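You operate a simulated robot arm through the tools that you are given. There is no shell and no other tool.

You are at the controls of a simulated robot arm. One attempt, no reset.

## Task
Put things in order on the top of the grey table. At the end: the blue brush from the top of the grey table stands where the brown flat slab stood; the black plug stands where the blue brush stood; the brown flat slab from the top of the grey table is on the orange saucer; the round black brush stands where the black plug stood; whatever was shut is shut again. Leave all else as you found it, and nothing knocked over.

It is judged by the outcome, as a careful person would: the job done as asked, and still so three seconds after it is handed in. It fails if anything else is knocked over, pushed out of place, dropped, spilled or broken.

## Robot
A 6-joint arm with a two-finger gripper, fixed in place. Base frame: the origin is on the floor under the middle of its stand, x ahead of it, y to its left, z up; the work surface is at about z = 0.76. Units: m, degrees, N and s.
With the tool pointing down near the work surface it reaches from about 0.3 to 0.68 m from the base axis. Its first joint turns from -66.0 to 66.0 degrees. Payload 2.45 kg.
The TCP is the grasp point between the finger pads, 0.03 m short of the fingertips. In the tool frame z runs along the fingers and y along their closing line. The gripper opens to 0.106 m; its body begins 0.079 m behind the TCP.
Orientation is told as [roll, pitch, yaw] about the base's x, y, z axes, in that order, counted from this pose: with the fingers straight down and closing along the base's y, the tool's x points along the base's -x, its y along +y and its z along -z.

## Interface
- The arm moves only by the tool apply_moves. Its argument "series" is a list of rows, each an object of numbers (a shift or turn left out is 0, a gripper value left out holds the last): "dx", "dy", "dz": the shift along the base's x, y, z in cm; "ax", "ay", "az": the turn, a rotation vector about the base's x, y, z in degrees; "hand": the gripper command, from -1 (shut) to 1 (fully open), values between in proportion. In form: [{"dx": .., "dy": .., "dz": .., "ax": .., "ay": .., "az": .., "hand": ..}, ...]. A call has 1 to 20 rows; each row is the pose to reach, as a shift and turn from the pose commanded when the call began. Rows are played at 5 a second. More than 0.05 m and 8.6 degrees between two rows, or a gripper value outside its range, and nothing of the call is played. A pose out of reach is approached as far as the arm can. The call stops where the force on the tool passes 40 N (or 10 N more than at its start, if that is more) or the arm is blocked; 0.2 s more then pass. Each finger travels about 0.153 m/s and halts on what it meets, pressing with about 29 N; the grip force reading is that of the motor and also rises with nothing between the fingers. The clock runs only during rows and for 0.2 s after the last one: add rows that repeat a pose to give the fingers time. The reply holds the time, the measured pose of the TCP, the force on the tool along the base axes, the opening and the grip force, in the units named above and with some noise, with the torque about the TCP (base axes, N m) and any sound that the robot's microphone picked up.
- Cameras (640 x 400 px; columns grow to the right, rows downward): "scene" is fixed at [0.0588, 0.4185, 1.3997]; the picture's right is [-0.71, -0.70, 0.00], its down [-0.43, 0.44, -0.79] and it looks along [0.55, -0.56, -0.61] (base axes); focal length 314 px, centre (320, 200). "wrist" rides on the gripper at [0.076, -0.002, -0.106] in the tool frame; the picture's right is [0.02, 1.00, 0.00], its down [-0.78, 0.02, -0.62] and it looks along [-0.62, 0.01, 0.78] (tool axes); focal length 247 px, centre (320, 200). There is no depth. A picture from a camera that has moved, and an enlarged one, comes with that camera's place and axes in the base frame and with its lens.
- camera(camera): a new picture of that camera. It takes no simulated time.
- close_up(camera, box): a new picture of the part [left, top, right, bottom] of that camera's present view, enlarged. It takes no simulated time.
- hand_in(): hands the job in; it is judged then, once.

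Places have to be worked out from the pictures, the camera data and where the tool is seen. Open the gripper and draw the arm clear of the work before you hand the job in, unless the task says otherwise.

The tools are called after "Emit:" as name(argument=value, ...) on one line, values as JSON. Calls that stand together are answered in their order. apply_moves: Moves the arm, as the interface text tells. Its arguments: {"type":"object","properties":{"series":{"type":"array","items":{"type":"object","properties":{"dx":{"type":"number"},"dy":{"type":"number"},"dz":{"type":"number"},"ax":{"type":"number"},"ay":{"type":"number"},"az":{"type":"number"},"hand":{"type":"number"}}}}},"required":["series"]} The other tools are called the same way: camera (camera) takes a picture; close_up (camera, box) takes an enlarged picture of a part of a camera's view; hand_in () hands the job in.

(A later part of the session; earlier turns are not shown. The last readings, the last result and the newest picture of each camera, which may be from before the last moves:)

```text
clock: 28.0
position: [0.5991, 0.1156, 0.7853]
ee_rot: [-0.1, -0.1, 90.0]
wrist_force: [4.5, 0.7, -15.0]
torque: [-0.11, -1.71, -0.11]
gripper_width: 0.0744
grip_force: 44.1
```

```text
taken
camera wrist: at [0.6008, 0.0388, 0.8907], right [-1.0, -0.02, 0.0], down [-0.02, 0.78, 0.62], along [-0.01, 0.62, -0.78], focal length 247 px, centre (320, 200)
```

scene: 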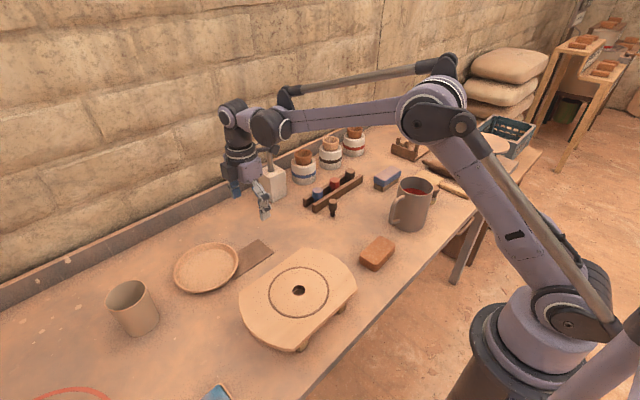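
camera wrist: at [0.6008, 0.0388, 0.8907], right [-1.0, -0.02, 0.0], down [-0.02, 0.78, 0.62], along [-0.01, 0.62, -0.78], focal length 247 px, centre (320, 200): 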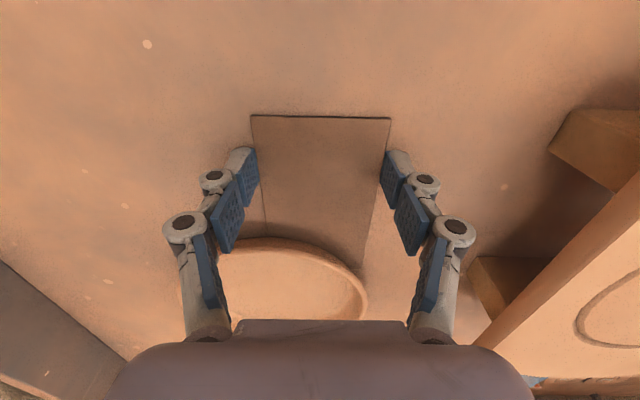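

Raising just 1 mm pulls down 15 N and the sideways load was 24 N with no movement, so this thin rectangle seems fixed to the table rather than a loose slab. I lower, release, rise clear and re-examine the candidates.

Emit:
apply_moves(series=[{"dz": -0.1, "hand": 0.0}, {"dz": -0.1, "hand": 0.4}, {"dz": -0.1, "hand": 0.65}, {"dz": 0.0, "hand": 0.8}, {"dz": 1, "hand": 0.8}, {"dz": 4, "hand": 1}, {"dz": 8, "hand": 1}])

Emit:
camera(camera="wrist")

Emit:
close_up(camera="scene", box=[520, 0, 640, 130])

Emit:
close_up(camera="scene", box=[340, 220, 420, 280])

```text
clock: 29.6
position: [0.5997, 0.1161, 0.8675]
ee_rot: [0.0, -0.1, 90.0]
wrist_force: [-0.6, 0.4, 0.4]
torque: [-0.01, -0.05, 0.0]
gripper_width: 0.1061
grip_force: 0.0
```

```text
taken
camera wrist: at [0.6003, 0.0393, 0.9733], right [-1.0, -0.02, 0.0], down [-0.02, 0.78, 0.62], along [-0.01, 0.62, -0.78], focal length 247 px, centre (320, 200)
```

wrist: 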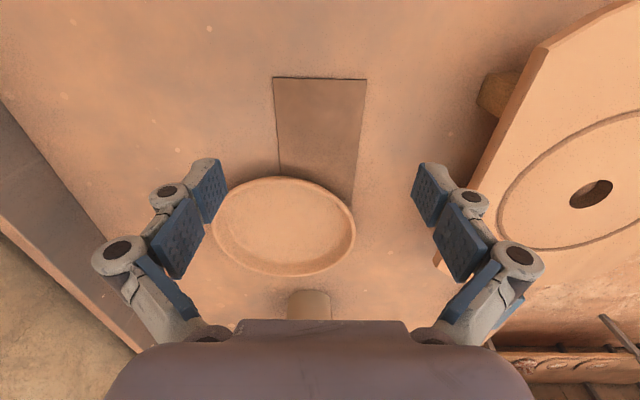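

```text
3.08 times, centred on (580, 65) of scene
camera zoom: at [0.0588, 0.4185, 1.3997], right [-0.71, -0.7, 0.0], down [-0.43, 0.44, -0.79], along [0.55, -0.56, -0.61], focal length 965 px, centre (-480, 615)
```

zoom: 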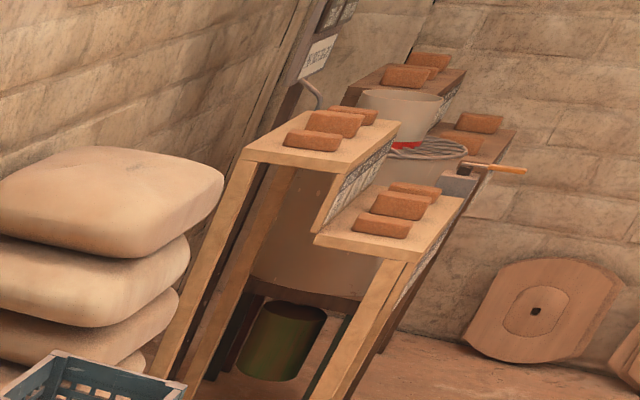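

```text
6.67 times, centred on (380, 250) of scene
camera zoom: at [0.0588, 0.4185, 1.3997], right [-0.71, -0.7, 0.0], down [-0.43, 0.44, -0.79], along [0.55, -0.56, -0.61], focal length 2090 px, centre (-80, -133)
```

zoom: 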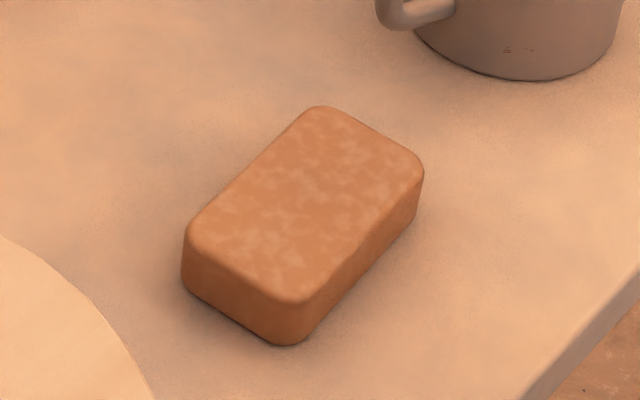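

The thin plate matches nothing loose (it never moved), while the background shelves hold many brown bricks like the block beside the mug – that block may be the "brown flat slab". I rise and turn the camera toward the far right to check the crate and frame for look-alikes before deciding.

Emit:
apply_moves(series=[{"dz": 4}, {"dz": 8}, {"dz": 11, "dx": -2}, {"dz": 13, "dx": -5}, {"dz": 15, "dx": -8, "az": -8}, {"dz": 17, "dx": -11, "az": -16}, {"dz": 18, "dx": -14, "az": -24}, {"dz": 18, "dx": -17, "az": -32}, {"dz": 18, "dx": -19, "az": -40, "dy": -2}, {"dz": 18, "dx": -20, "az": -48, "dy": -5}, {"dz": 18, "dx": -20, "az": -56, "dy": -8}, {"dz": 18, "dx": -20, "az": -64, "dy": -11}, {"dz": 18, "dx": -20, "az": -72, "dy": -14}, {"dz": 18, "dx": -20, "az": -80, "dy": -17}, {"dz": 18, "dx": -20, "az": -88, "dy": -20}])

```text
clock: 32.8
position: [0.3991, -0.0847, 1.0462]
ee_rot: [0.0, 0.0, 1.9]
wrist_force: [-0.3, 0.0, 0.4]
torque: [-0.01, 0.02, 0.02]
gripper_width: 0.1062
grip_force: 0.1
```

Now I continue turning and moving toward the right side.

Emit:
apply_moves(series=[{"az": -8, "dy": -2}, {"az": -16, "dy": -5}, {"az": -24, "dy": -8}, {"az": -32, "dy": -11}, {"az": -40, "dy": -14}, {"az": -48, "dy": -17}, {"az": -56, "dy": -20}, {"az": -64, "dy": -23}, {"az": -72, "dy": -25}, {"az": -80, "dy": -26}, {"az": -88, "dy": -26}])

Emit:
camera(camera="wrist")

Emit:
camera(camera="scene")

```text
clock: 35.2
position: [0.4015, -0.3464, 1.0468]
ee_rot: [-0.1, -0.1, -86.2]
wrist_force: [0.6, 0.6, 0.1]
torque: [0.0, 0.02, -0.01]
gripper_width: 0.106
grip_force: 0.1
```

```text
taken
camera wrist: at [0.3932, -0.2695, 1.1518], right [1.0, 0.09, 0.0], down [0.07, -0.78, 0.62], along [0.05, -0.62, -0.78], focal length 247 px, centre (320, 200)
```

wrist: 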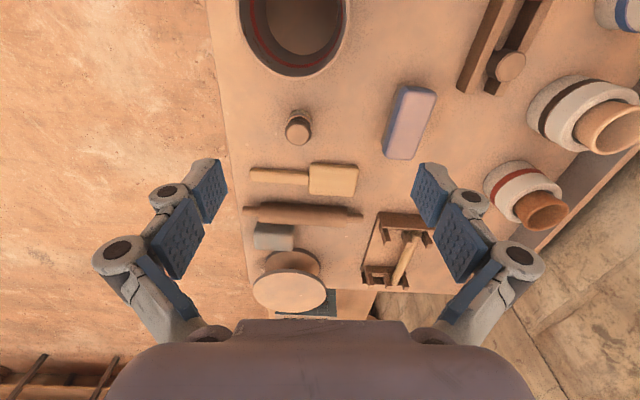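

```text
taken
```

scene: 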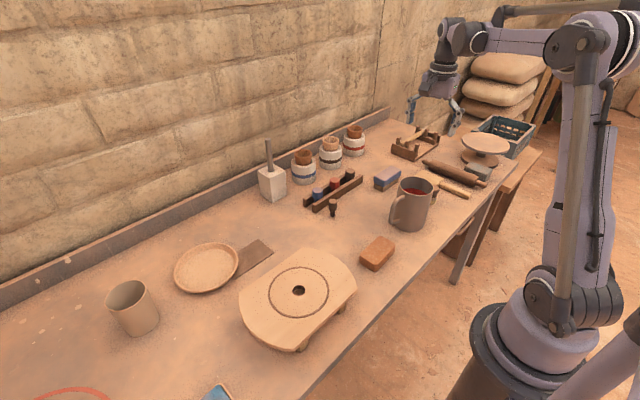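

The right part of the table is visible now. I enlarge the crate, the wooden frame and the round brush.

Emit:
close_up(camera="wrist", box=[220, 220, 440, 330])

Emit:
close_up(camera="wrist", box=[230, 70, 450, 230])

Emit:
close_up(camera="scene", box=[450, 105, 550, 185])

Emit:
close_up(camera="scene", box=[0, 360, 320, 400])

```text
2.91 times, centred on (330, 275) of wrist
camera zoom: at [0.3932, -0.2695, 1.1518], right [1.0, 0.09, 0.0], down [0.07, -0.78, 0.62], along [0.05, -0.62, -0.78], focal length 718 px, centre (291, -18)
```

zoom: 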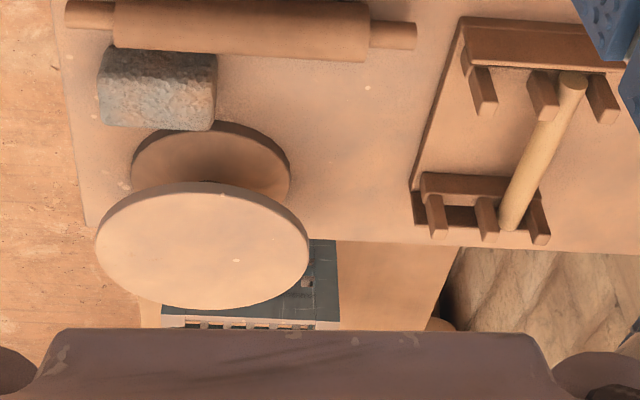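

```text
2.50 times, centred on (340, 150) of wrist
camera zoom: at [0.3932, -0.2695, 1.1518], right [1.0, 0.09, 0.0], down [0.07, -0.78, 0.62], along [0.05, -0.62, -0.78], focal length 617 px, centre (270, 325)
```

zoom: 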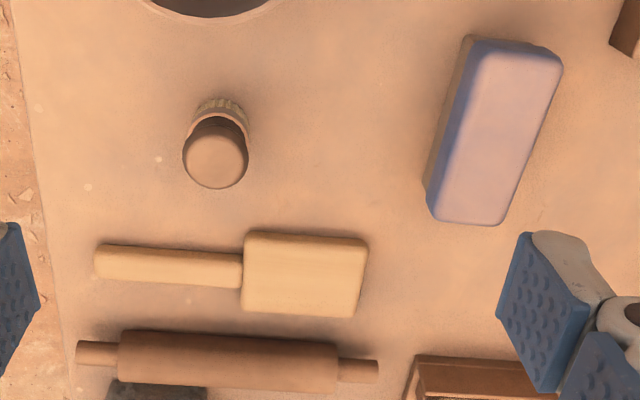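

```text
5.00 times, centred on (500, 145) of scene
camera zoom: at [0.0588, 0.4185, 1.3997], right [-0.71, -0.7, 0.0], down [-0.43, 0.44, -0.79], along [0.55, -0.56, -0.61], focal length 1568 px, centre (-580, 475)
```

zoom: 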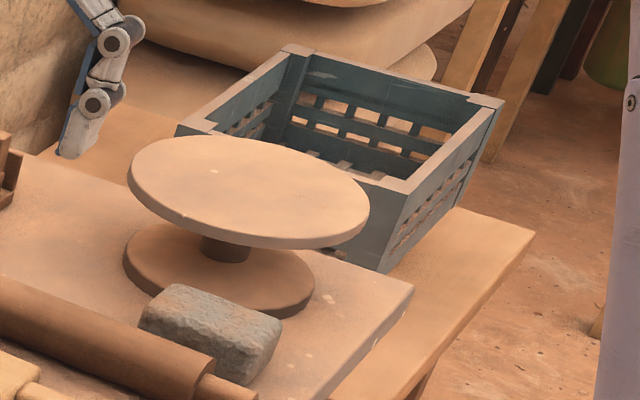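

```text
2.00 times, centred on (160, 380) of scene
camera zoom: at [0.0588, 0.4185, 1.3997], right [-0.71, -0.7, 0.0], down [-0.43, 0.44, -0.79], along [0.55, -0.56, -0.61], focal length 627 px, centre (640, -160)
```

zoom: 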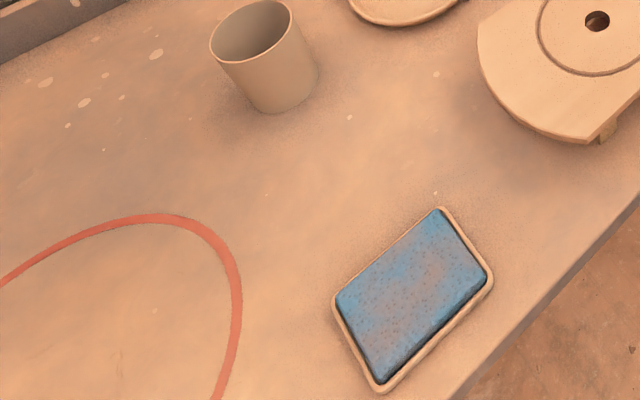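

The crate looks empty and the bricks in the room match the block next to the mug; the block (about 9.3 x 5 x 2.7 cm at x≈0.347, y≈-0.098) is the loose "brown flat slab" that fits both the saucer and the swap. I move above it to localise it exactly.

Emit:
apply_moves(series=[{"dy": 4, "dx": -1, "az": -1}, {"dy": 8, "dx": -2, "az": -2}, {"dy": 12, "dx": -3, "az": -3}, {"dy": 16, "dx": -4, "az": -3.8}, {"dy": 20, "dx": -5, "az": -3.8}, {"dy": 24, "dx": -5.5, "dz": -1, "az": -3.8}, {"dy": 27, "dx": -5.5, "dz": -4, "az": -3.8}, {"dy": 28.6, "dx": -5.5, "dz": -7, "az": -3.8}, {"dy": 28.6, "dx": -5.5, "dz": -9.7, "az": -3.8}])

Emit:
camera(camera="wrist")

```text
clock: 37.2
position: [0.3443, -0.0573, 0.9492]
ee_rot: [0.1, -0.1, -89.8]
wrist_force: [-0.1, 0.0, 0.6]
torque: [0.01, -0.01, -0.02]
gripper_width: 0.1059
grip_force: 0.0
```

```text
taken
camera wrist: at [0.3415, 0.0192, 1.0548], right [1.0, 0.02, 0.0], down [0.02, -0.78, 0.62], along [0.02, -0.62, -0.78], focal length 247 px, centre (320, 200)
```

wrist: 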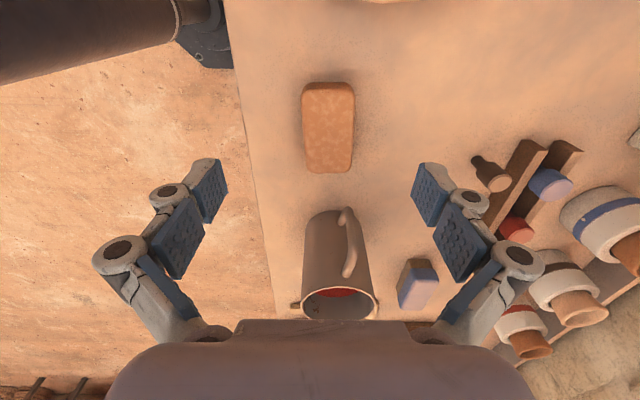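

The block is centred near (0.353, -0.097), aligned with y. I move over it and descend to about z=0.797, keeping the fingers open.

Emit:
apply_moves(series=[{"dx": 0.9, "dy": -2}, {"dx": 0.9, "dy": -3.9}, {"dx": 0.9, "dy": -3.9, "dz": -4}, {"dx": 0.9, "dy": -3.9, "dz": -8}, {"dx": 0.9, "dy": -3.9, "dz": -11}, {"dx": 0.9, "dy": -3.9, "dz": -13.5}, {"dx": 0.9, "dy": -3.9, "dz": -15}, {"dx": 0.9, "dy": -3.9, "dz": -15.2}])

Emit:
camera(camera="wrist")

Emit:
close_up(camera="scene", box=[320, 200, 440, 290])

```text
clock: 39.0
position: [0.3525, -0.0983, 0.7963]
ee_rot: [0.0, -0.1, -89.7]
wrist_force: [0.2, 0.6, 0.4]
torque: [0.0, 0.01, -0.01]
gripper_width: 0.1061
grip_force: 0.1
```

```text
taken
camera wrist: at [0.3507, -0.0213, 0.902], right [1.0, 0.02, 0.0], down [0.02, -0.78, 0.62], along [0.01, -0.62, -0.78], focal length 247 px, centre (320, 200)
```

wrist: 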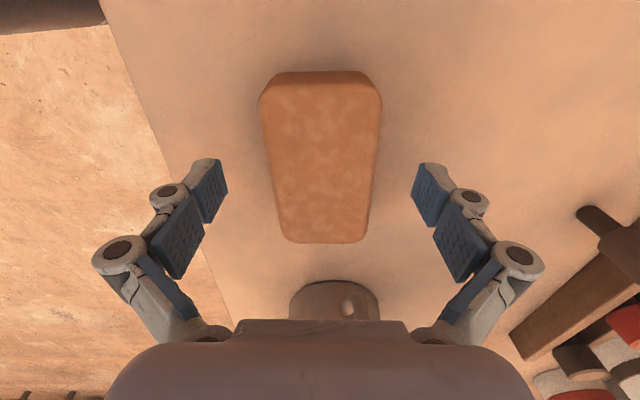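

```text
4.44 times, centred on (380, 245) of scene
camera zoom: at [0.0588, 0.4185, 1.3997], right [-0.71, -0.7, 0.0], down [-0.43, 0.44, -0.79], along [0.55, -0.56, -0.61], focal length 1394 px, centre (53, 0)
```

zoom: 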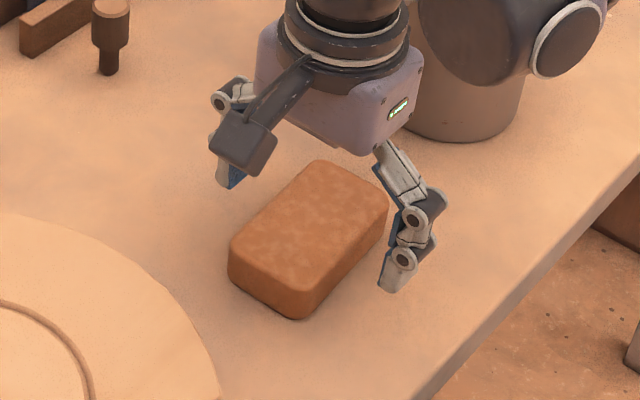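

The block is centred between the open fingers. I close gradually to grip it.

Emit:
apply_moves(series=[{"hand": 0.6}, {"hand": 0.3}, {"hand": 0.1}, {"hand": -0.05}, {"hand": -0.2}, {"hand": -0.2}, {"hand": -0.2}])

```text
clock: 40.6
position: [0.3541, -0.0986, 0.7963]
ee_rot: [-0.1, -0.1, -89.8]
wrist_force: [3.6, -0.6, 12.2]
torque: [-0.06, -0.17, 0.33]
gripper_width: 0.0607
grip_force: 29.1
```

The fingers hold the block at 0.061 m with 29 N. I lift it slowly and check.

Emit:
apply_moves(series=[{"dz": 0.3}, {"dz": 0.8}, {"dz": 1.5}, {"dz": 3}, {"dz": 5}])

Emit:
camera(camera="wrist")

Emit:
close_up(camera="scene", box=[320, 180, 440, 290])

```text
clock: 41.8
position: [0.3531, -0.0985, 0.846]
ee_rot: [0.0, -0.2, -89.7]
wrist_force: [0.3, 0.3, -0.1]
torque: [0.01, -0.01, 0.01]
gripper_width: 0.0426
grip_force: 0.0
```

```text
taken
camera wrist: at [0.3501, -0.022, 0.953], right [1.0, 0.02, 0.0], down [0.02, -0.78, 0.62], along [0.01, -0.62, -0.78], focal length 247 px, centre (320, 200)
```

wrist: 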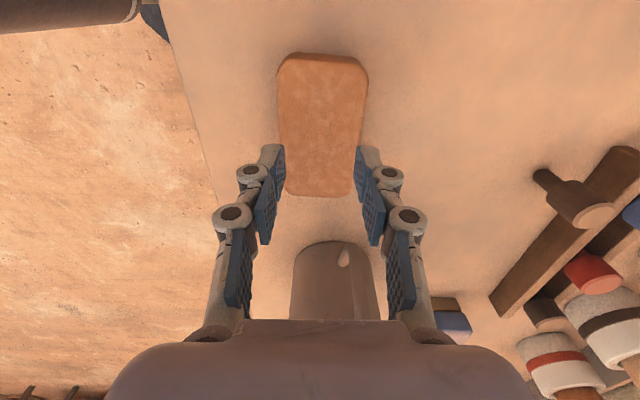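

```text
3.64 times, centred on (380, 235) of scene
camera zoom: at [0.0588, 0.4185, 1.3997], right [-0.71, -0.7, 0.0], down [-0.43, 0.44, -0.79], along [0.55, -0.56, -0.61], focal length 1140 px, centre (102, 73)
```

zoom: 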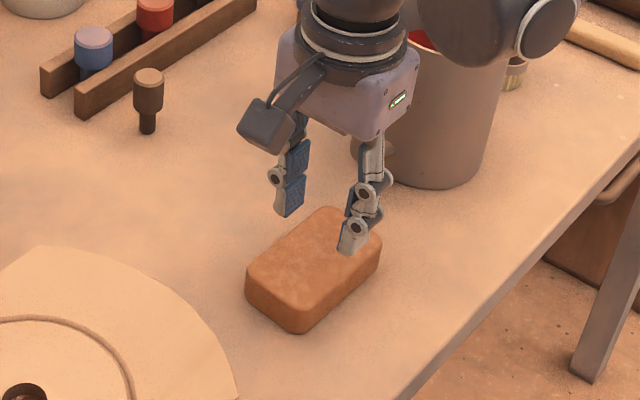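

The fingers slid off; the block stayed put at (0.352, -0.098). I open, go lower so the pads cover its full height, and grip again.

Emit:
apply_moves(series=[{"hand": 0.4}, {"hand": 0.8}, {"hand": 0.8, "dz": -2}, {"hand": 0.8, "dz": -4}, {"hand": 0.8, "dz": -5}, {"hand": 0.8, "dz": -5.5}, {"hand": 0.8, "dz": -5.8}, {"hand": 0.8, "dz": -5.9}])

Emit:
camera(camera="wrist")

```text
clock: 43.6
position: [0.3534, -0.0976, 0.7884]
ee_rot: [0.0, 0.0, -89.8]
wrist_force: [-0.1, 0.6, 0.3]
torque: [0.0, 0.02, 0.01]
gripper_width: 0.0956
grip_force: 0.1
```

```text
taken
camera wrist: at [0.3512, -0.0217, 0.8945], right [1.0, 0.02, 0.0], down [0.02, -0.78, 0.62], along [0.02, -0.62, -0.78], focal length 247 px, centre (320, 200)
```

wrist: 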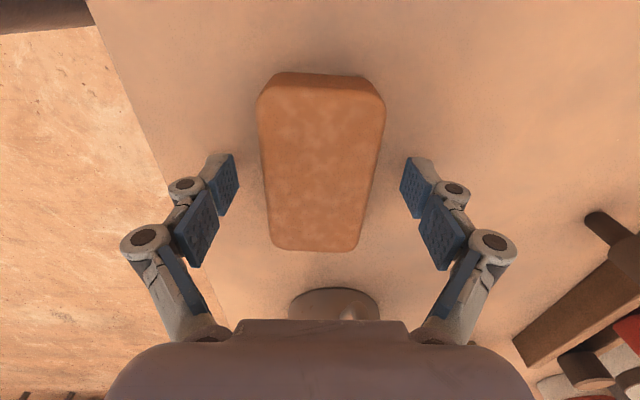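

The block has turned by a couple of degrees, so it is indeed loose. With the fingers lower now (z≈0.788) I close on it again.

Emit:
apply_moves(series=[{"hand": 0.5}, {"hand": 0.3}, {"hand": 0.1}, {"hand": -0.1}, {"hand": -0.3}, {"hand": -0.4}, {"hand": -0.4}, {"hand": -0.4}])

Emit:
camera(camera="wrist")

Emit:
close_up(camera="scene", box=[340, 210, 420, 280])

```text
clock: 45.4
position: [0.3537, -0.0982, 0.7882]
ee_rot: [0.0, 0.0, -89.8]
wrist_force: [-3.2, -0.9, 9.7]
torque: [-0.03, 0.13, -0.31]
gripper_width: 0.06
grip_force: 29.0
```

```text
taken
camera wrist: at [0.3511, -0.0217, 0.8946], right [1.0, 0.02, 0.0], down [0.02, -0.78, 0.62], along [0.01, -0.62, -0.78], focal length 247 px, centre (320, 200)
```

wrist: 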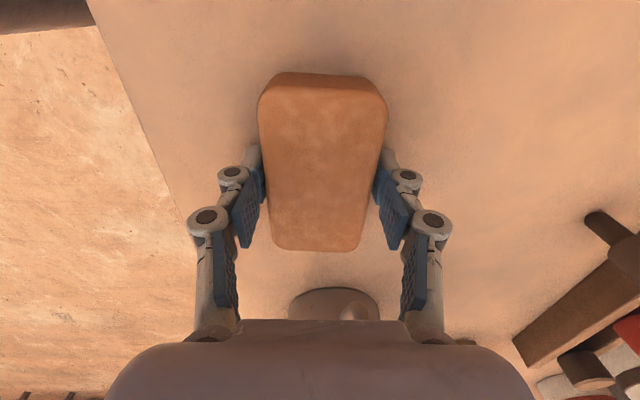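

```text
5.71 times, centred on (380, 245) of scene
camera zoom: at [0.0587, 0.4186, 1.3997], right [-0.71, -0.7, 0.0], down [-0.43, 0.44, -0.79], along [0.55, -0.56, -0.61], focal length 1792 px, centre (-23, -57)
```

zoom: 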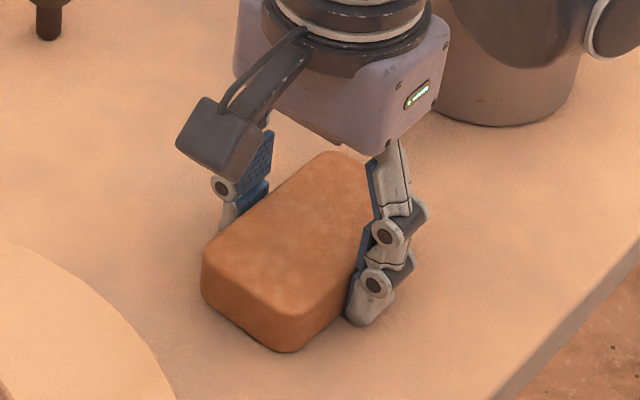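

Grip reads 29 N at 0.060 m with the pads low on the sides. I raise 4 mm and read the forces.

Emit:
apply_moves(series=[{"dz": 0.1}, {"dz": 0.2}, {"dz": 0.3}, {"dz": 0.4}])

Emit:
camera(camera="wrist")

```text
clock: 46.4
position: [0.3542, -0.0987, 0.7917]
ee_rot: [0.0, 0.0, -89.7]
wrist_force: [-0.6, 0.1, -3.2]
torque: [-0.01, -0.01, 0.01]
gripper_width: 0.0599
grip_force: 29.5
```

```text
taken
camera wrist: at [0.3516, -0.0214, 0.8978], right [1.0, 0.02, 0.0], down [0.02, -0.78, 0.62], along [0.02, -0.62, -0.78], focal length 247 px, centre (320, 200)
```

wrist: 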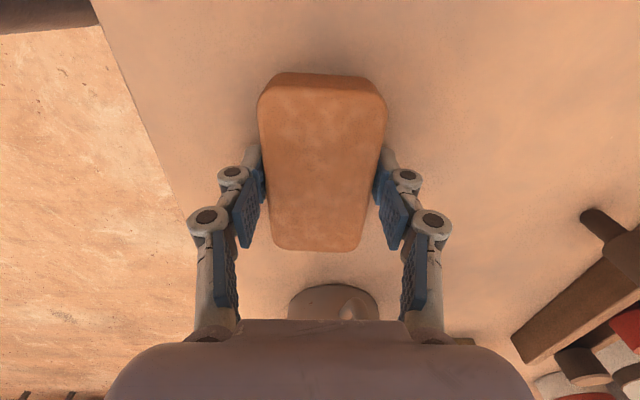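

A steady -3.2 N shows the block (about 0.33 kg) is held and off the table. I lift it to carry height and move it over the board toward the saucer.

Emit:
apply_moves(series=[{"dz": 2}, {"dz": 5}, {"dz": 9}, {"dz": 11, "dx": 2, "dy": 2}, {"dz": 11, "dx": 5, "dy": 5.5}, {"dz": 11, "dx": 8, "dy": 9}, {"dz": 11, "dx": 11, "dy": 12.5}, {"dz": 11, "dx": 14, "dy": 16}, {"dz": 11, "dx": 17, "dy": 19.5}, {"dz": 11, "dx": 20, "dy": 23}, {"dz": 11, "dx": 22.5, "dy": 26.5}, {"dz": 11, "dx": 24.5, "dy": 30}, {"dz": 11, "dx": 26, "dy": 33}, {"dz": 11, "dx": 26.5, "dy": 33.6}])

Emit:
camera(camera="wrist")

Emit:
camera(camera="scene")

```text
clock: 49.4
position: [0.6183, 0.2397, 0.9014]
ee_rot: [0.1, -0.1, -89.8]
wrist_force: [0.1, 0.8, -3.9]
torque: [-0.03, 0.02, 0.04]
gripper_width: 0.0596
grip_force: 29.2
```

```text
taken
camera wrist: at [0.6157, 0.3158, 1.0075], right [1.0, 0.02, 0.0], down [0.02, -0.78, 0.62], along [0.01, -0.62, -0.78], focal length 247 px, centre (320, 200)
```

wrist: 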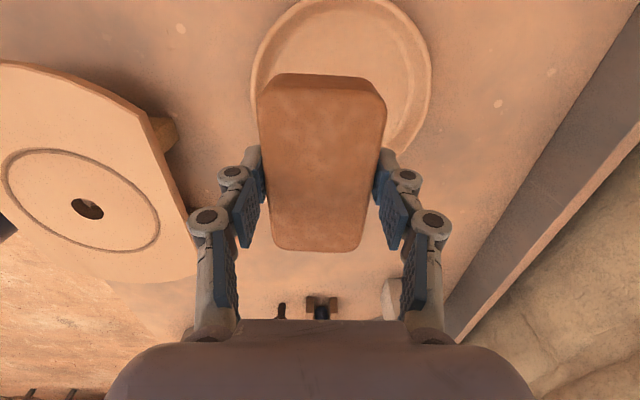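

```text
taken
```

scene: 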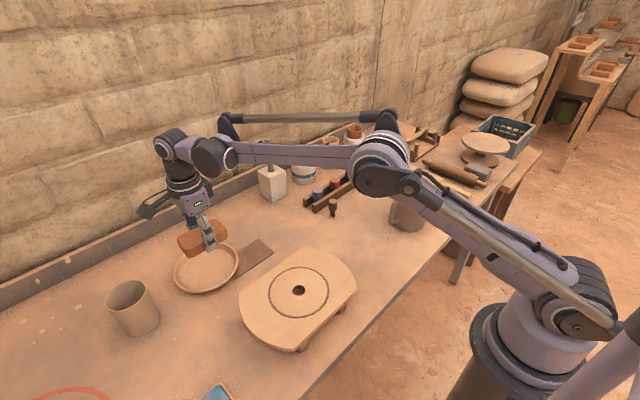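

The block hangs level over the saucer (rim centre ≈ (0.633, 0.243)). I shift 1 cm further out to centre it and lower to just above the saucer floor.

Emit:
apply_moves(series=[{"dx": 0.5, "dy": 0.2}, {"dx": 1.0, "dy": 0.3}, {"dx": 1.0, "dy": 0.3, "dz": -3}, {"dx": 1.0, "dy": 0.3, "dz": -6}, {"dx": 1.0, "dy": 0.3, "dz": -7.5}, {"dx": 1.0, "dy": 0.3, "dz": -8.5}, {"dx": 1.0, "dy": 0.3, "dz": -8.8}])

Emit:
close_up(camera="scene", box=[140, 190, 280, 310])

Emit:
camera(camera="wrist")

```text
clock: 51.0
position: [0.6296, 0.2397, 0.8122]
ee_rot: [0.0, -0.1, -89.8]
wrist_force: [0.1, 0.4, -3.5]
torque: [0.01, 0.01, -0.02]
gripper_width: 0.0597
grip_force: 28.7
```

```text
3.33 times, centred on (210, 250) of scene
camera zoom: at [0.0589, 0.4186, 1.3997], right [-0.71, -0.7, 0.0], down [-0.43, 0.44, -0.79], along [0.55, -0.56, -0.61], focal length 1045 px, centre (687, 33)
```

zoom: 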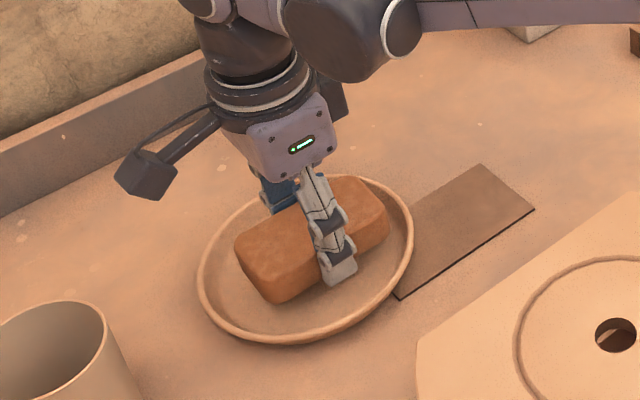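

```text
taken
camera wrist: at [0.6266, 0.3175, 0.9193], right [1.0, 0.02, 0.0], down [0.02, -0.78, 0.62], along [0.02, -0.62, -0.78], focal length 247 px, centre (320, 200)
```

wrist: 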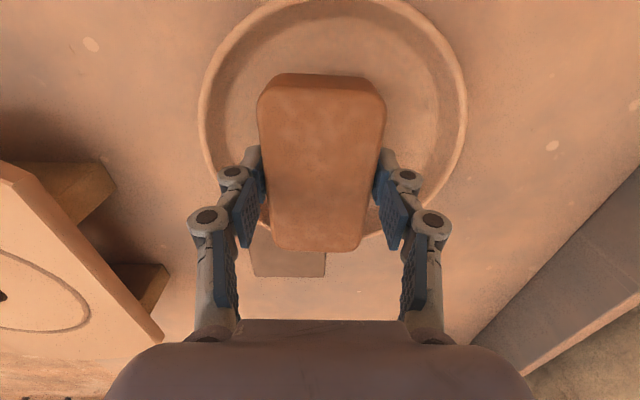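

The block is well centred over the saucer floor. I lower in 1–2 mm steps watching for the weight to transfer.

Emit:
apply_moves(series=[{"dz": -0.2}, {"dz": -0.4}, {"dz": -0.6}, {"dz": -0.7}, {"dz": -0.8}])

```text
clock: 52.2
position: [0.629, 0.2411, 0.8066]
ee_rot: [0.0, -0.1, -89.7]
wrist_force: [3.5, 1.8, -0.7]
torque: [-0.07, -0.01, 0.1]
gripper_width: 0.0595
grip_force: 28.6
```

Contact is starting at z≈0.806 (weight mostly transferred). I go about 1 mm more.

Emit:
apply_moves(series=[{"dz": -0.05}, {"dz": -0.1}, {"dz": -0.15}])

Emit:
close_up(camera="scene", box=[140, 190, 280, 310])

Emit:
camera(camera="wrist")

```text
clock: 53.0
position: [0.6287, 0.2421, 0.8041]
ee_rot: [0.0, -0.1, -89.9]
wrist_force: [1.6, 5.4, 2.3]
torque: [-0.11, 0.1, -0.1]
gripper_width: 0.0596
grip_force: 29.4
```

```text
3.33 times, centred on (210, 250) of scene
camera zoom: at [0.0588, 0.4187, 1.3997], right [-0.71, -0.7, 0.0], down [-0.43, 0.44, -0.79], along [0.55, -0.56, -0.61], focal length 1045 px, centre (687, 33)
```

zoom: 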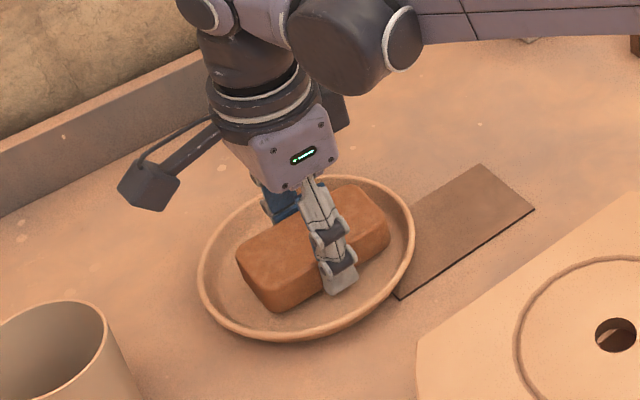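

```text
taken
camera wrist: at [0.6265, 0.3187, 0.9102], right [1.0, 0.03, 0.0], down [0.02, -0.78, 0.62], along [0.02, -0.62, -0.78], focal length 247 px, centre (320, 200)
```

wrist: 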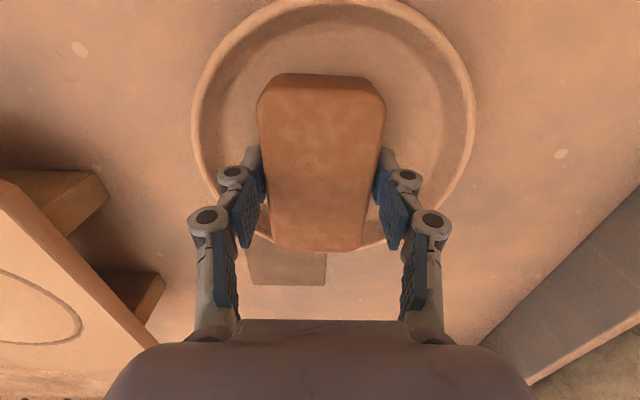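

There is contact with a +y push, meaning the block's right end touches the saucer's slope first. I lift 2 mm, shift 3 mm left, and lower again.

Emit:
apply_moves(series=[{"dz": 0.2}, {"dz": 0.2, "dy": 0.15}, {"dz": 0.2, "dy": 0.35}, {"dz": 0.1, "dy": 0.35}, {"dz": 0.0, "dy": 0.35}])

```text
clock: 54.2
position: [0.6283, 0.2441, 0.8044]
ee_rot: [0.0, -0.1, -89.8]
wrist_force: [0.4, 0.5, -3.9]
torque: [0.02, -0.02, -0.01]
gripper_width: 0.0598
grip_force: 29.1
```

No contact now at the same height, so it was the right end. I keep lowering in small steps.

Emit:
apply_moves(series=[{"dz": -0.1}, {"dz": -0.2}, {"dz": -0.3}])

```text
clock: 55.0
position: [0.6291, 0.2442, 0.8007]
ee_rot: [-0.1, -0.2, -89.9]
wrist_force: [0.6, -0.6, -2.7]
torque: [0.03, -0.01, 0.01]
gripper_width: 0.0598
grip_force: 29.0
```

Still mostly carrying the weight; I go down another few millimetres.

Emit:
apply_moves(series=[{"dz": -0.1}, {"dz": -0.2}, {"dz": -0.3}])

```text
clock: 55.8
position: [0.6291, 0.2442, 0.7982]
ee_rot: [-0.1, 0.0, -89.7]
wrist_force: [-0.6, 0.2, -3.5]
torque: [0.0, 0.0, 0.01]
gripper_width: 0.0595
grip_force: 28.9
```

No floor contact yet at z≈0.798. I continue down slowly.

Emit:
apply_moves(series=[{"dz": -0.1}, {"dz": -0.2}, {"dz": -0.3}])

Emit:
close_up(camera="scene", box=[160, 210, 260, 300])

```text
clock: 56.6
position: [0.6286, 0.2438, 0.796]
ee_rot: [0.0, -0.2, -89.8]
wrist_force: [2.8, 0.8, 16.9]
torque: [-0.63, -0.09, -0.04]
gripper_width: 0.06
grip_force: 28.8
```

```text
4.44 times, centred on (210, 255) of scene
camera zoom: at [0.0586, 0.4184, 1.3997], right [-0.71, -0.7, 0.0], down [-0.43, 0.44, -0.79], along [0.55, -0.56, -0.61], focal length 1394 px, centre (809, -44)
```

zoom: 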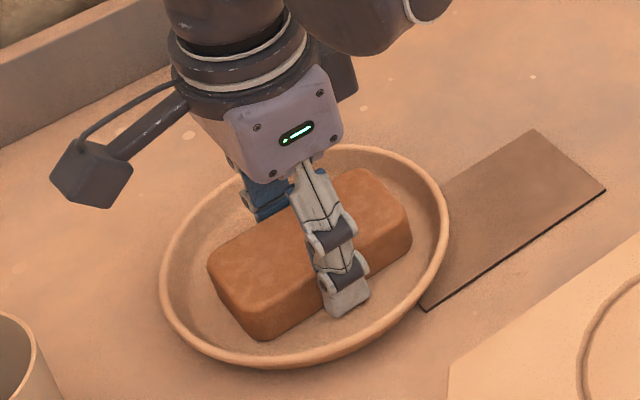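

Firm contact with the floor (17 N). I ease up 1 mm and open slowly just enough to release the block.

Emit:
apply_moves(series=[{"dz": 0.05, "hand": -0.1}, {"dz": 0.1, "hand": 0.1}, {"dz": 0.1, "hand": 0.2}, {"dz": 0.1, "hand": 0.3}, {"dz": 0.1, "hand": 0.36}, {"dz": 0.1, "hand": 0.36}])

Emit:
camera(camera="wrist")

Emit:
close_up(camera="scene", box=[160, 210, 260, 300])

```text
clock: 58.0
position: [0.6279, 0.2442, 0.7966]
ee_rot: [0.0, -0.1, -89.7]
wrist_force: [0.2, -0.6, 0.2]
torque: [0.02, -0.01, -0.01]
gripper_width: 0.0722
grip_force: 0.0
```

```text
taken
camera wrist: at [0.6257, 0.3214, 0.902], right [1.0, 0.02, 0.0], down [0.02, -0.78, 0.62], along [0.02, -0.62, -0.78], focal length 247 px, centre (320, 200)
```

wrist: 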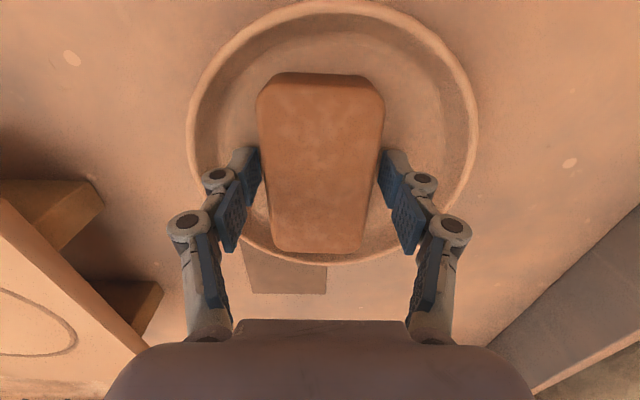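

```text
4.44 times, centred on (210, 255) of scene
camera zoom: at [0.0588, 0.4185, 1.3997], right [-0.71, -0.7, 0.0], down [-0.43, 0.44, -0.79], along [0.55, -0.56, -0.61], focal length 1394 px, centre (809, -44)
```

zoom: 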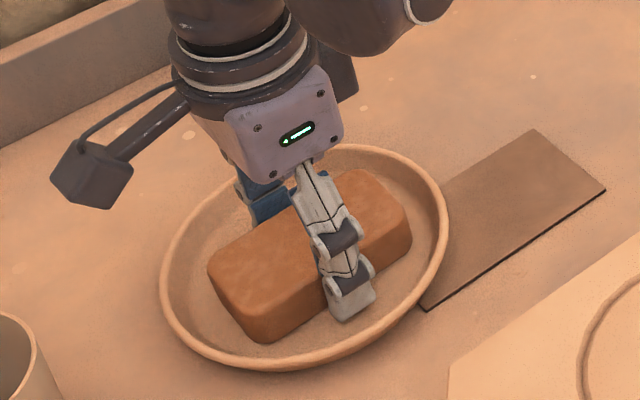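

The block is released and rests in the saucer. I lift straight up, then check the saucer's position.

Emit:
apply_moves(series=[{"dz": 1}, {"dz": 3}, {"dz": 6}, {"dz": 10}, {"dz": 14}, {"dz": 18, "dx": -2}, {"dz": 22, "dx": -5}, {"dz": 24, "dx": -8, "dy": -3}, {"dz": 24, "dx": -11, "dy": -6}, {"dz": 24, "dx": -14, "dy": -9}])

Emit:
camera(camera="scene")

Emit:
close_up(camera="scene", box=[160, 225, 280, 300])

```text
clock: 60.2
position: [0.4876, 0.1545, 1.0389]
ee_rot: [0.0, -0.1, -89.9]
wrist_force: [0.0, 0.4, -0.3]
torque: [0.02, -0.03, -0.01]
gripper_width: 0.0721
grip_force: 0.0
```

```text
taken
```

scene: 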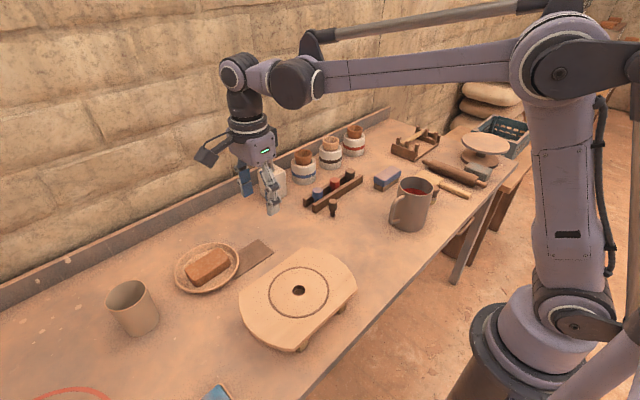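

```text
5.33 times, centred on (220, 262) of scene
camera zoom: at [0.0588, 0.4185, 1.3997], right [-0.71, -0.7, 0.0], down [-0.43, 0.44, -0.79], along [0.55, -0.56, -0.61], focal length 1672 px, centre (853, -133)
```

zoom: 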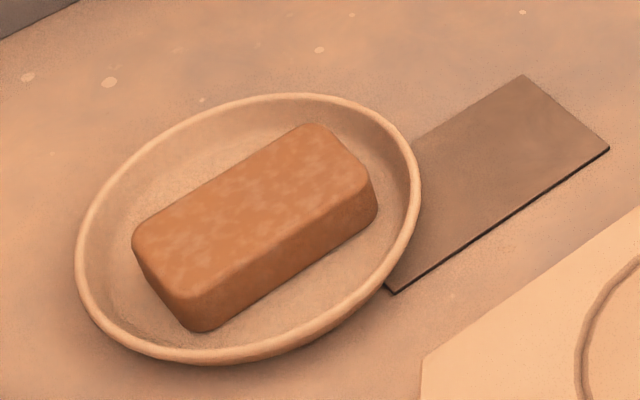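

The block sits in the saucer and the saucer shifted only about 2 mm. Next the blue brush: I move right, staying high, to look at it from above.

Emit:
apply_moves(series=[{"dy": -4.5}, {"dy": -9}, {"dy": -13.5}, {"dy": -18}, {"dy": -22.5}, {"dy": -27}, {"dy": -31.5}, {"dy": -36}, {"dy": -40.5}, {"dy": -45, "dx": 0.5}, {"dy": -49, "dx": 1.2}, {"dy": -51.5, "dx": 1.2, "dz": -3}, {"dy": -51.5, "dx": 1.2, "dz": -7, "hand": 1}])

Emit:
camera(camera="wrist")

```text
clock: 63.0
position: [0.5003, -0.3608, 0.9662]
ee_rot: [0.0, -0.1, -89.8]
wrist_force: [0.2, 0.1, -0.1]
torque: [0.0, -0.02, -0.02]
gripper_width: 0.1059
grip_force: 0.0
```

```text
taken
camera wrist: at [0.4991, -0.2837, 1.0721], right [1.0, 0.02, 0.0], down [0.02, -0.78, 0.62], along [0.02, -0.62, -0.78], focal length 247 px, centre (320, 200)
```

wrist: 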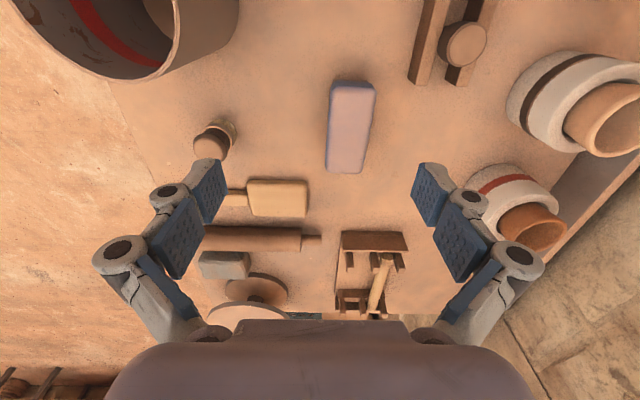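

Emit:
close_up(camera="wrist", box=[300, 60, 400, 190])

Emit:
close_up(camera="scene", box=[365, 155, 415, 195])

```text
3.08 times, centred on (350, 125) of wrist
camera zoom: at [0.4991, -0.2837, 1.0721], right [1.0, 0.02, 0.0], down [0.02, -0.78, 0.62], along [0.02, -0.62, -0.78], focal length 760 px, centre (228, 431)
```

zoom: 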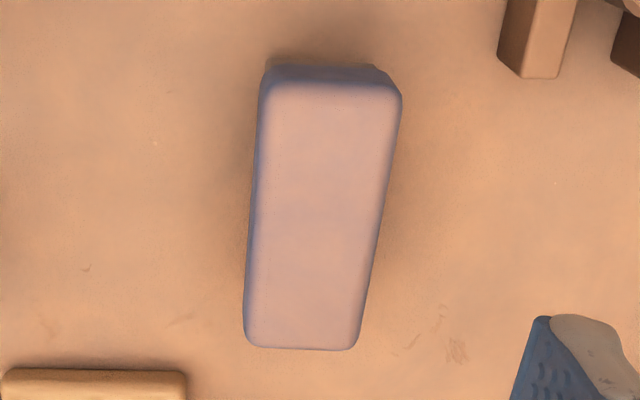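

```text
10.00 times, centred on (390, 175) of scene
camera zoom: at [0.0589, 0.4185, 1.3997], right [-0.71, -0.7, 0.0], down [-0.43, 0.44, -0.79], along [0.55, -0.56, -0.61], focal length 3136 px, centre (-380, 450)
```

zoom: 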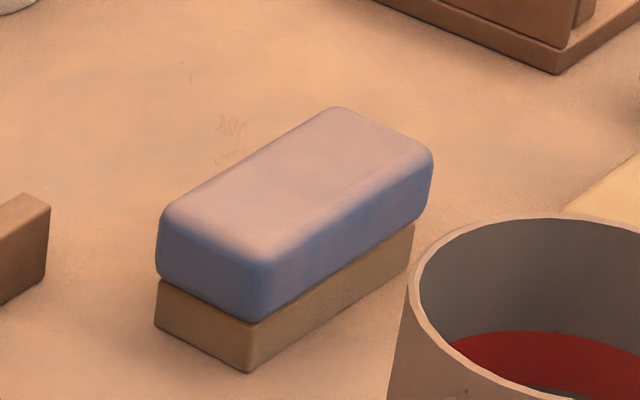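

The brush measures about x 0.512–0.558, y -0.353–-0.453 (centre ≈ (0.535, -0.404)), aligned with y, about 4.7 cm tall. I move over it and descend with open fingers.

Emit:
apply_moves(series=[{"dx": 2, "dy": -2.5}, {"dx": 3.5, "dy": -4.3}, {"dx": 3.5, "dy": -4.3, "dz": -4}, {"dx": 3.5, "dy": -4.3, "dz": -8}, {"dx": 3.5, "dy": -4.3, "dz": -11}, {"dx": 3.5, "dy": -4.3, "dz": -12}])

Emit:
camera(camera="wrist")

Emit:
close_up(camera="scene", box=[340, 120, 440, 200])

```text
clock: 64.4
position: [0.5351, -0.4034, 0.8477]
ee_rot: [-0.1, -0.1, -89.9]
wrist_force: [-0.6, 0.0, 0.4]
torque: [0.0, 0.02, 0.01]
gripper_width: 0.1059
grip_force: 0.0
```

```text
taken
camera wrist: at [0.5328, -0.3259, 0.9529], right [1.0, 0.02, 0.0], down [0.02, -0.78, 0.62], along [0.02, -0.62, -0.78], focal length 247 px, centre (320, 200)
```

wrist: 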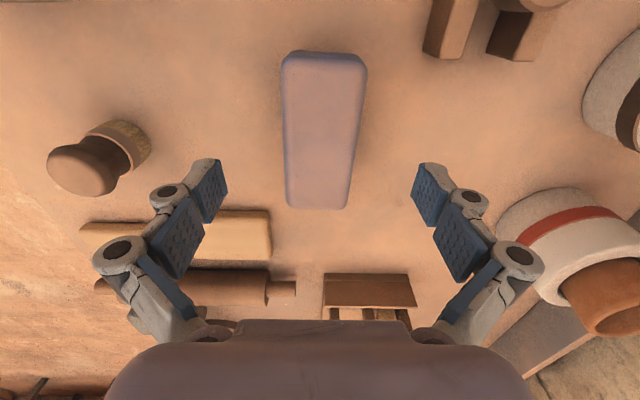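

```text
5.00 times, centred on (390, 160) of scene
camera zoom: at [0.0588, 0.4185, 1.3997], right [-0.71, -0.7, 0.0], down [-0.43, 0.44, -0.79], along [0.55, -0.56, -0.61], focal length 1568 px, centre (-30, 400)
```

zoom: 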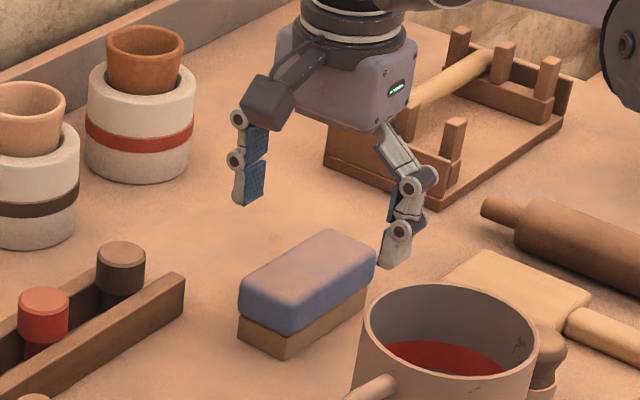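

The brush is centred between the fingers. I descend the last 5 cm.

Emit:
apply_moves(series=[{"dz": -2}, {"dz": -4}, {"dz": -4.8}, {"dz": -5.1}])

Emit:
camera(camera="wrist")

```text
clock: 65.4
position: [0.5345, -0.4045, 0.7945]
ee_rot: [0.0, -0.1, -89.8]
wrist_force: [0.0, 0.0, -0.9]
torque: [0.01, -0.02, -0.02]
gripper_width: 0.1059
grip_force: 0.1
```

```text
taken
camera wrist: at [0.5333, -0.3266, 0.9015], right [1.0, 0.02, 0.0], down [0.02, -0.78, 0.62], along [0.02, -0.62, -0.78], focal length 247 px, centre (320, 200)
```

wrist: 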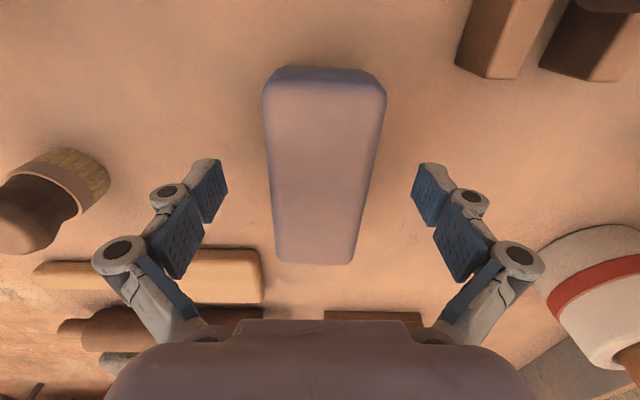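

Aligned; I close on the brush gradually, then raise a few millimetres to test the hold.

Emit:
apply_moves(series=[{"hand": 0.6}, {"hand": 0.3}, {"hand": 0.1}, {"hand": -0.1}, {"hand": -0.25}, {"hand": -0.4}, {"hand": -0.5}, {"hand": -0.5}, {"hand": -0.5}])

Emit:
camera(camera="wrist")

```text
clock: 67.4
position: [0.5358, -0.4042, 0.796]
ee_rot: [0.0, -0.1, -89.8]
wrist_force: [0.2, 0.8, 4.5]
torque: [0.01, -0.05, -0.1]
gripper_width: 0.0469
grip_force: 29.5
```

```text
taken
camera wrist: at [0.5333, -0.3266, 0.9019], right [1.0, 0.02, 0.0], down [0.02, -0.78, 0.62], along [0.02, -0.62, -0.78], focal length 247 px, centre (320, 200)
```

wrist: 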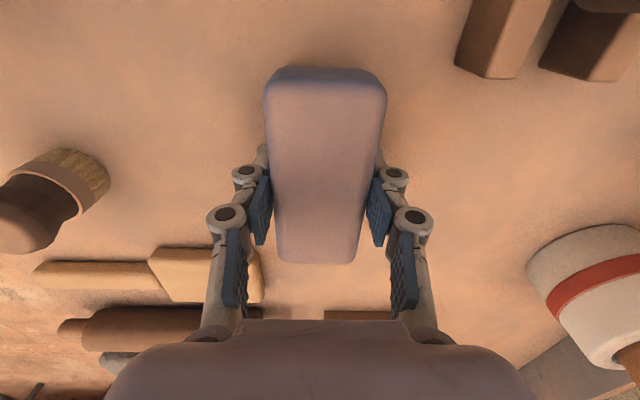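

The brush is gripped (0.047 m, 29 N). I lift to about z=0.96 and carry it around the mug via x≈0.53 toward the slab's old place (0.352, -0.098).

Emit:
apply_moves(series=[{"dz": 0.5}, {"dz": 1.5}, {"dz": 4}, {"dz": 8}, {"dz": 12}, {"dz": 16, "dy": 1}, {"dz": 16.5, "dy": 5}, {"dz": 16.5, "dy": 9.5}, {"dz": 16.5, "dy": 14}, {"dz": 16.5, "dy": 18.5}, {"dz": 16.5, "dy": 23}, {"dz": 16.5, "dy": 27, "dx": -2}, {"dz": 16.5, "dy": 30, "dx": -5}, {"dz": 16.5, "dy": 30.6, "dx": -9}, {"dz": 16.5, "dy": 30.6, "dx": -13.5}, {"dz": 16.5, "dy": 30.6, "dx": -18.2}])

Emit:
camera(camera="wrist")

Emit:
camera(camera="scene")

```text
clock: 70.8
position: [0.3521, -0.0963, 0.9631]
ee_rot: [0.0, 0.0, -89.7]
wrist_force: [0.3, 0.5, -0.5]
torque: [-0.03, -0.06, 0.0]
gripper_width: 0.0466
grip_force: 29.1
```

```text
taken
camera wrist: at [0.3509, -0.0194, 1.07], right [1.0, 0.03, 0.0], down [0.02, -0.78, 0.62], along [0.02, -0.62, -0.78], focal length 247 px, centre (320, 200)
```

wrist: 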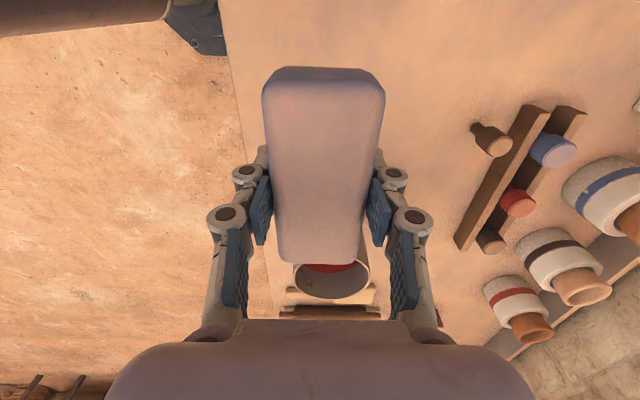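

```text
taken
```

scene: 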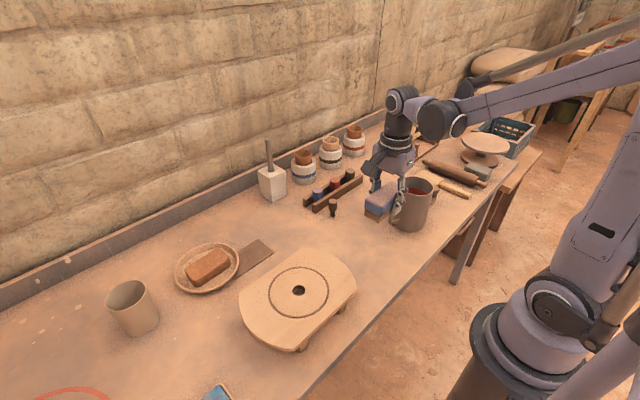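

The brush is held above the slab's former place. I lower it to just above the table, then check contact.

Emit:
apply_moves(series=[{"dz": -4}, {"dz": -8}, {"dz": -12}, {"dz": -15}, {"dz": -16}, {"dz": -16.3}])

Emit:
close_up(camera="scene", box=[330, 190, 440, 280])

```text
clock: 72.2
position: [0.3535, -0.0991, 0.7964]
ee_rot: [0.0, -0.1, -89.8]
wrist_force: [-0.1, 0.5, -1.4]
torque: [0.01, -0.02, 0.02]
gripper_width: 0.0464
grip_force: 28.7
```

```text
4.44 times, centred on (385, 235) of scene
camera zoom: at [0.0588, 0.4185, 1.3997], right [-0.71, -0.7, 0.0], down [-0.43, 0.44, -0.79], along [0.55, -0.56, -0.61], focal length 1394 px, centre (31, 44)
```

zoom: 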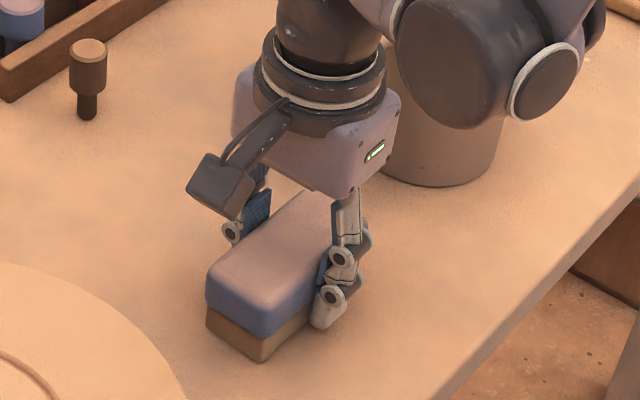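

The brush is about on the table with hardly any load. I lower by up to 2 mm more to make contact.

Emit:
apply_moves(series=[{"dz": -0.05}, {"dz": -0.1}, {"dz": -0.15}, {"dz": -0.2}])

```text
clock: 73.2
position: [0.3535, -0.098, 0.7957]
ee_rot: [0.1, -0.1, -89.8]
wrist_force: [0.8, 0.4, 4.2]
torque: [-0.02, -0.08, -0.01]
gripper_width: 0.0467
grip_force: 28.3
```

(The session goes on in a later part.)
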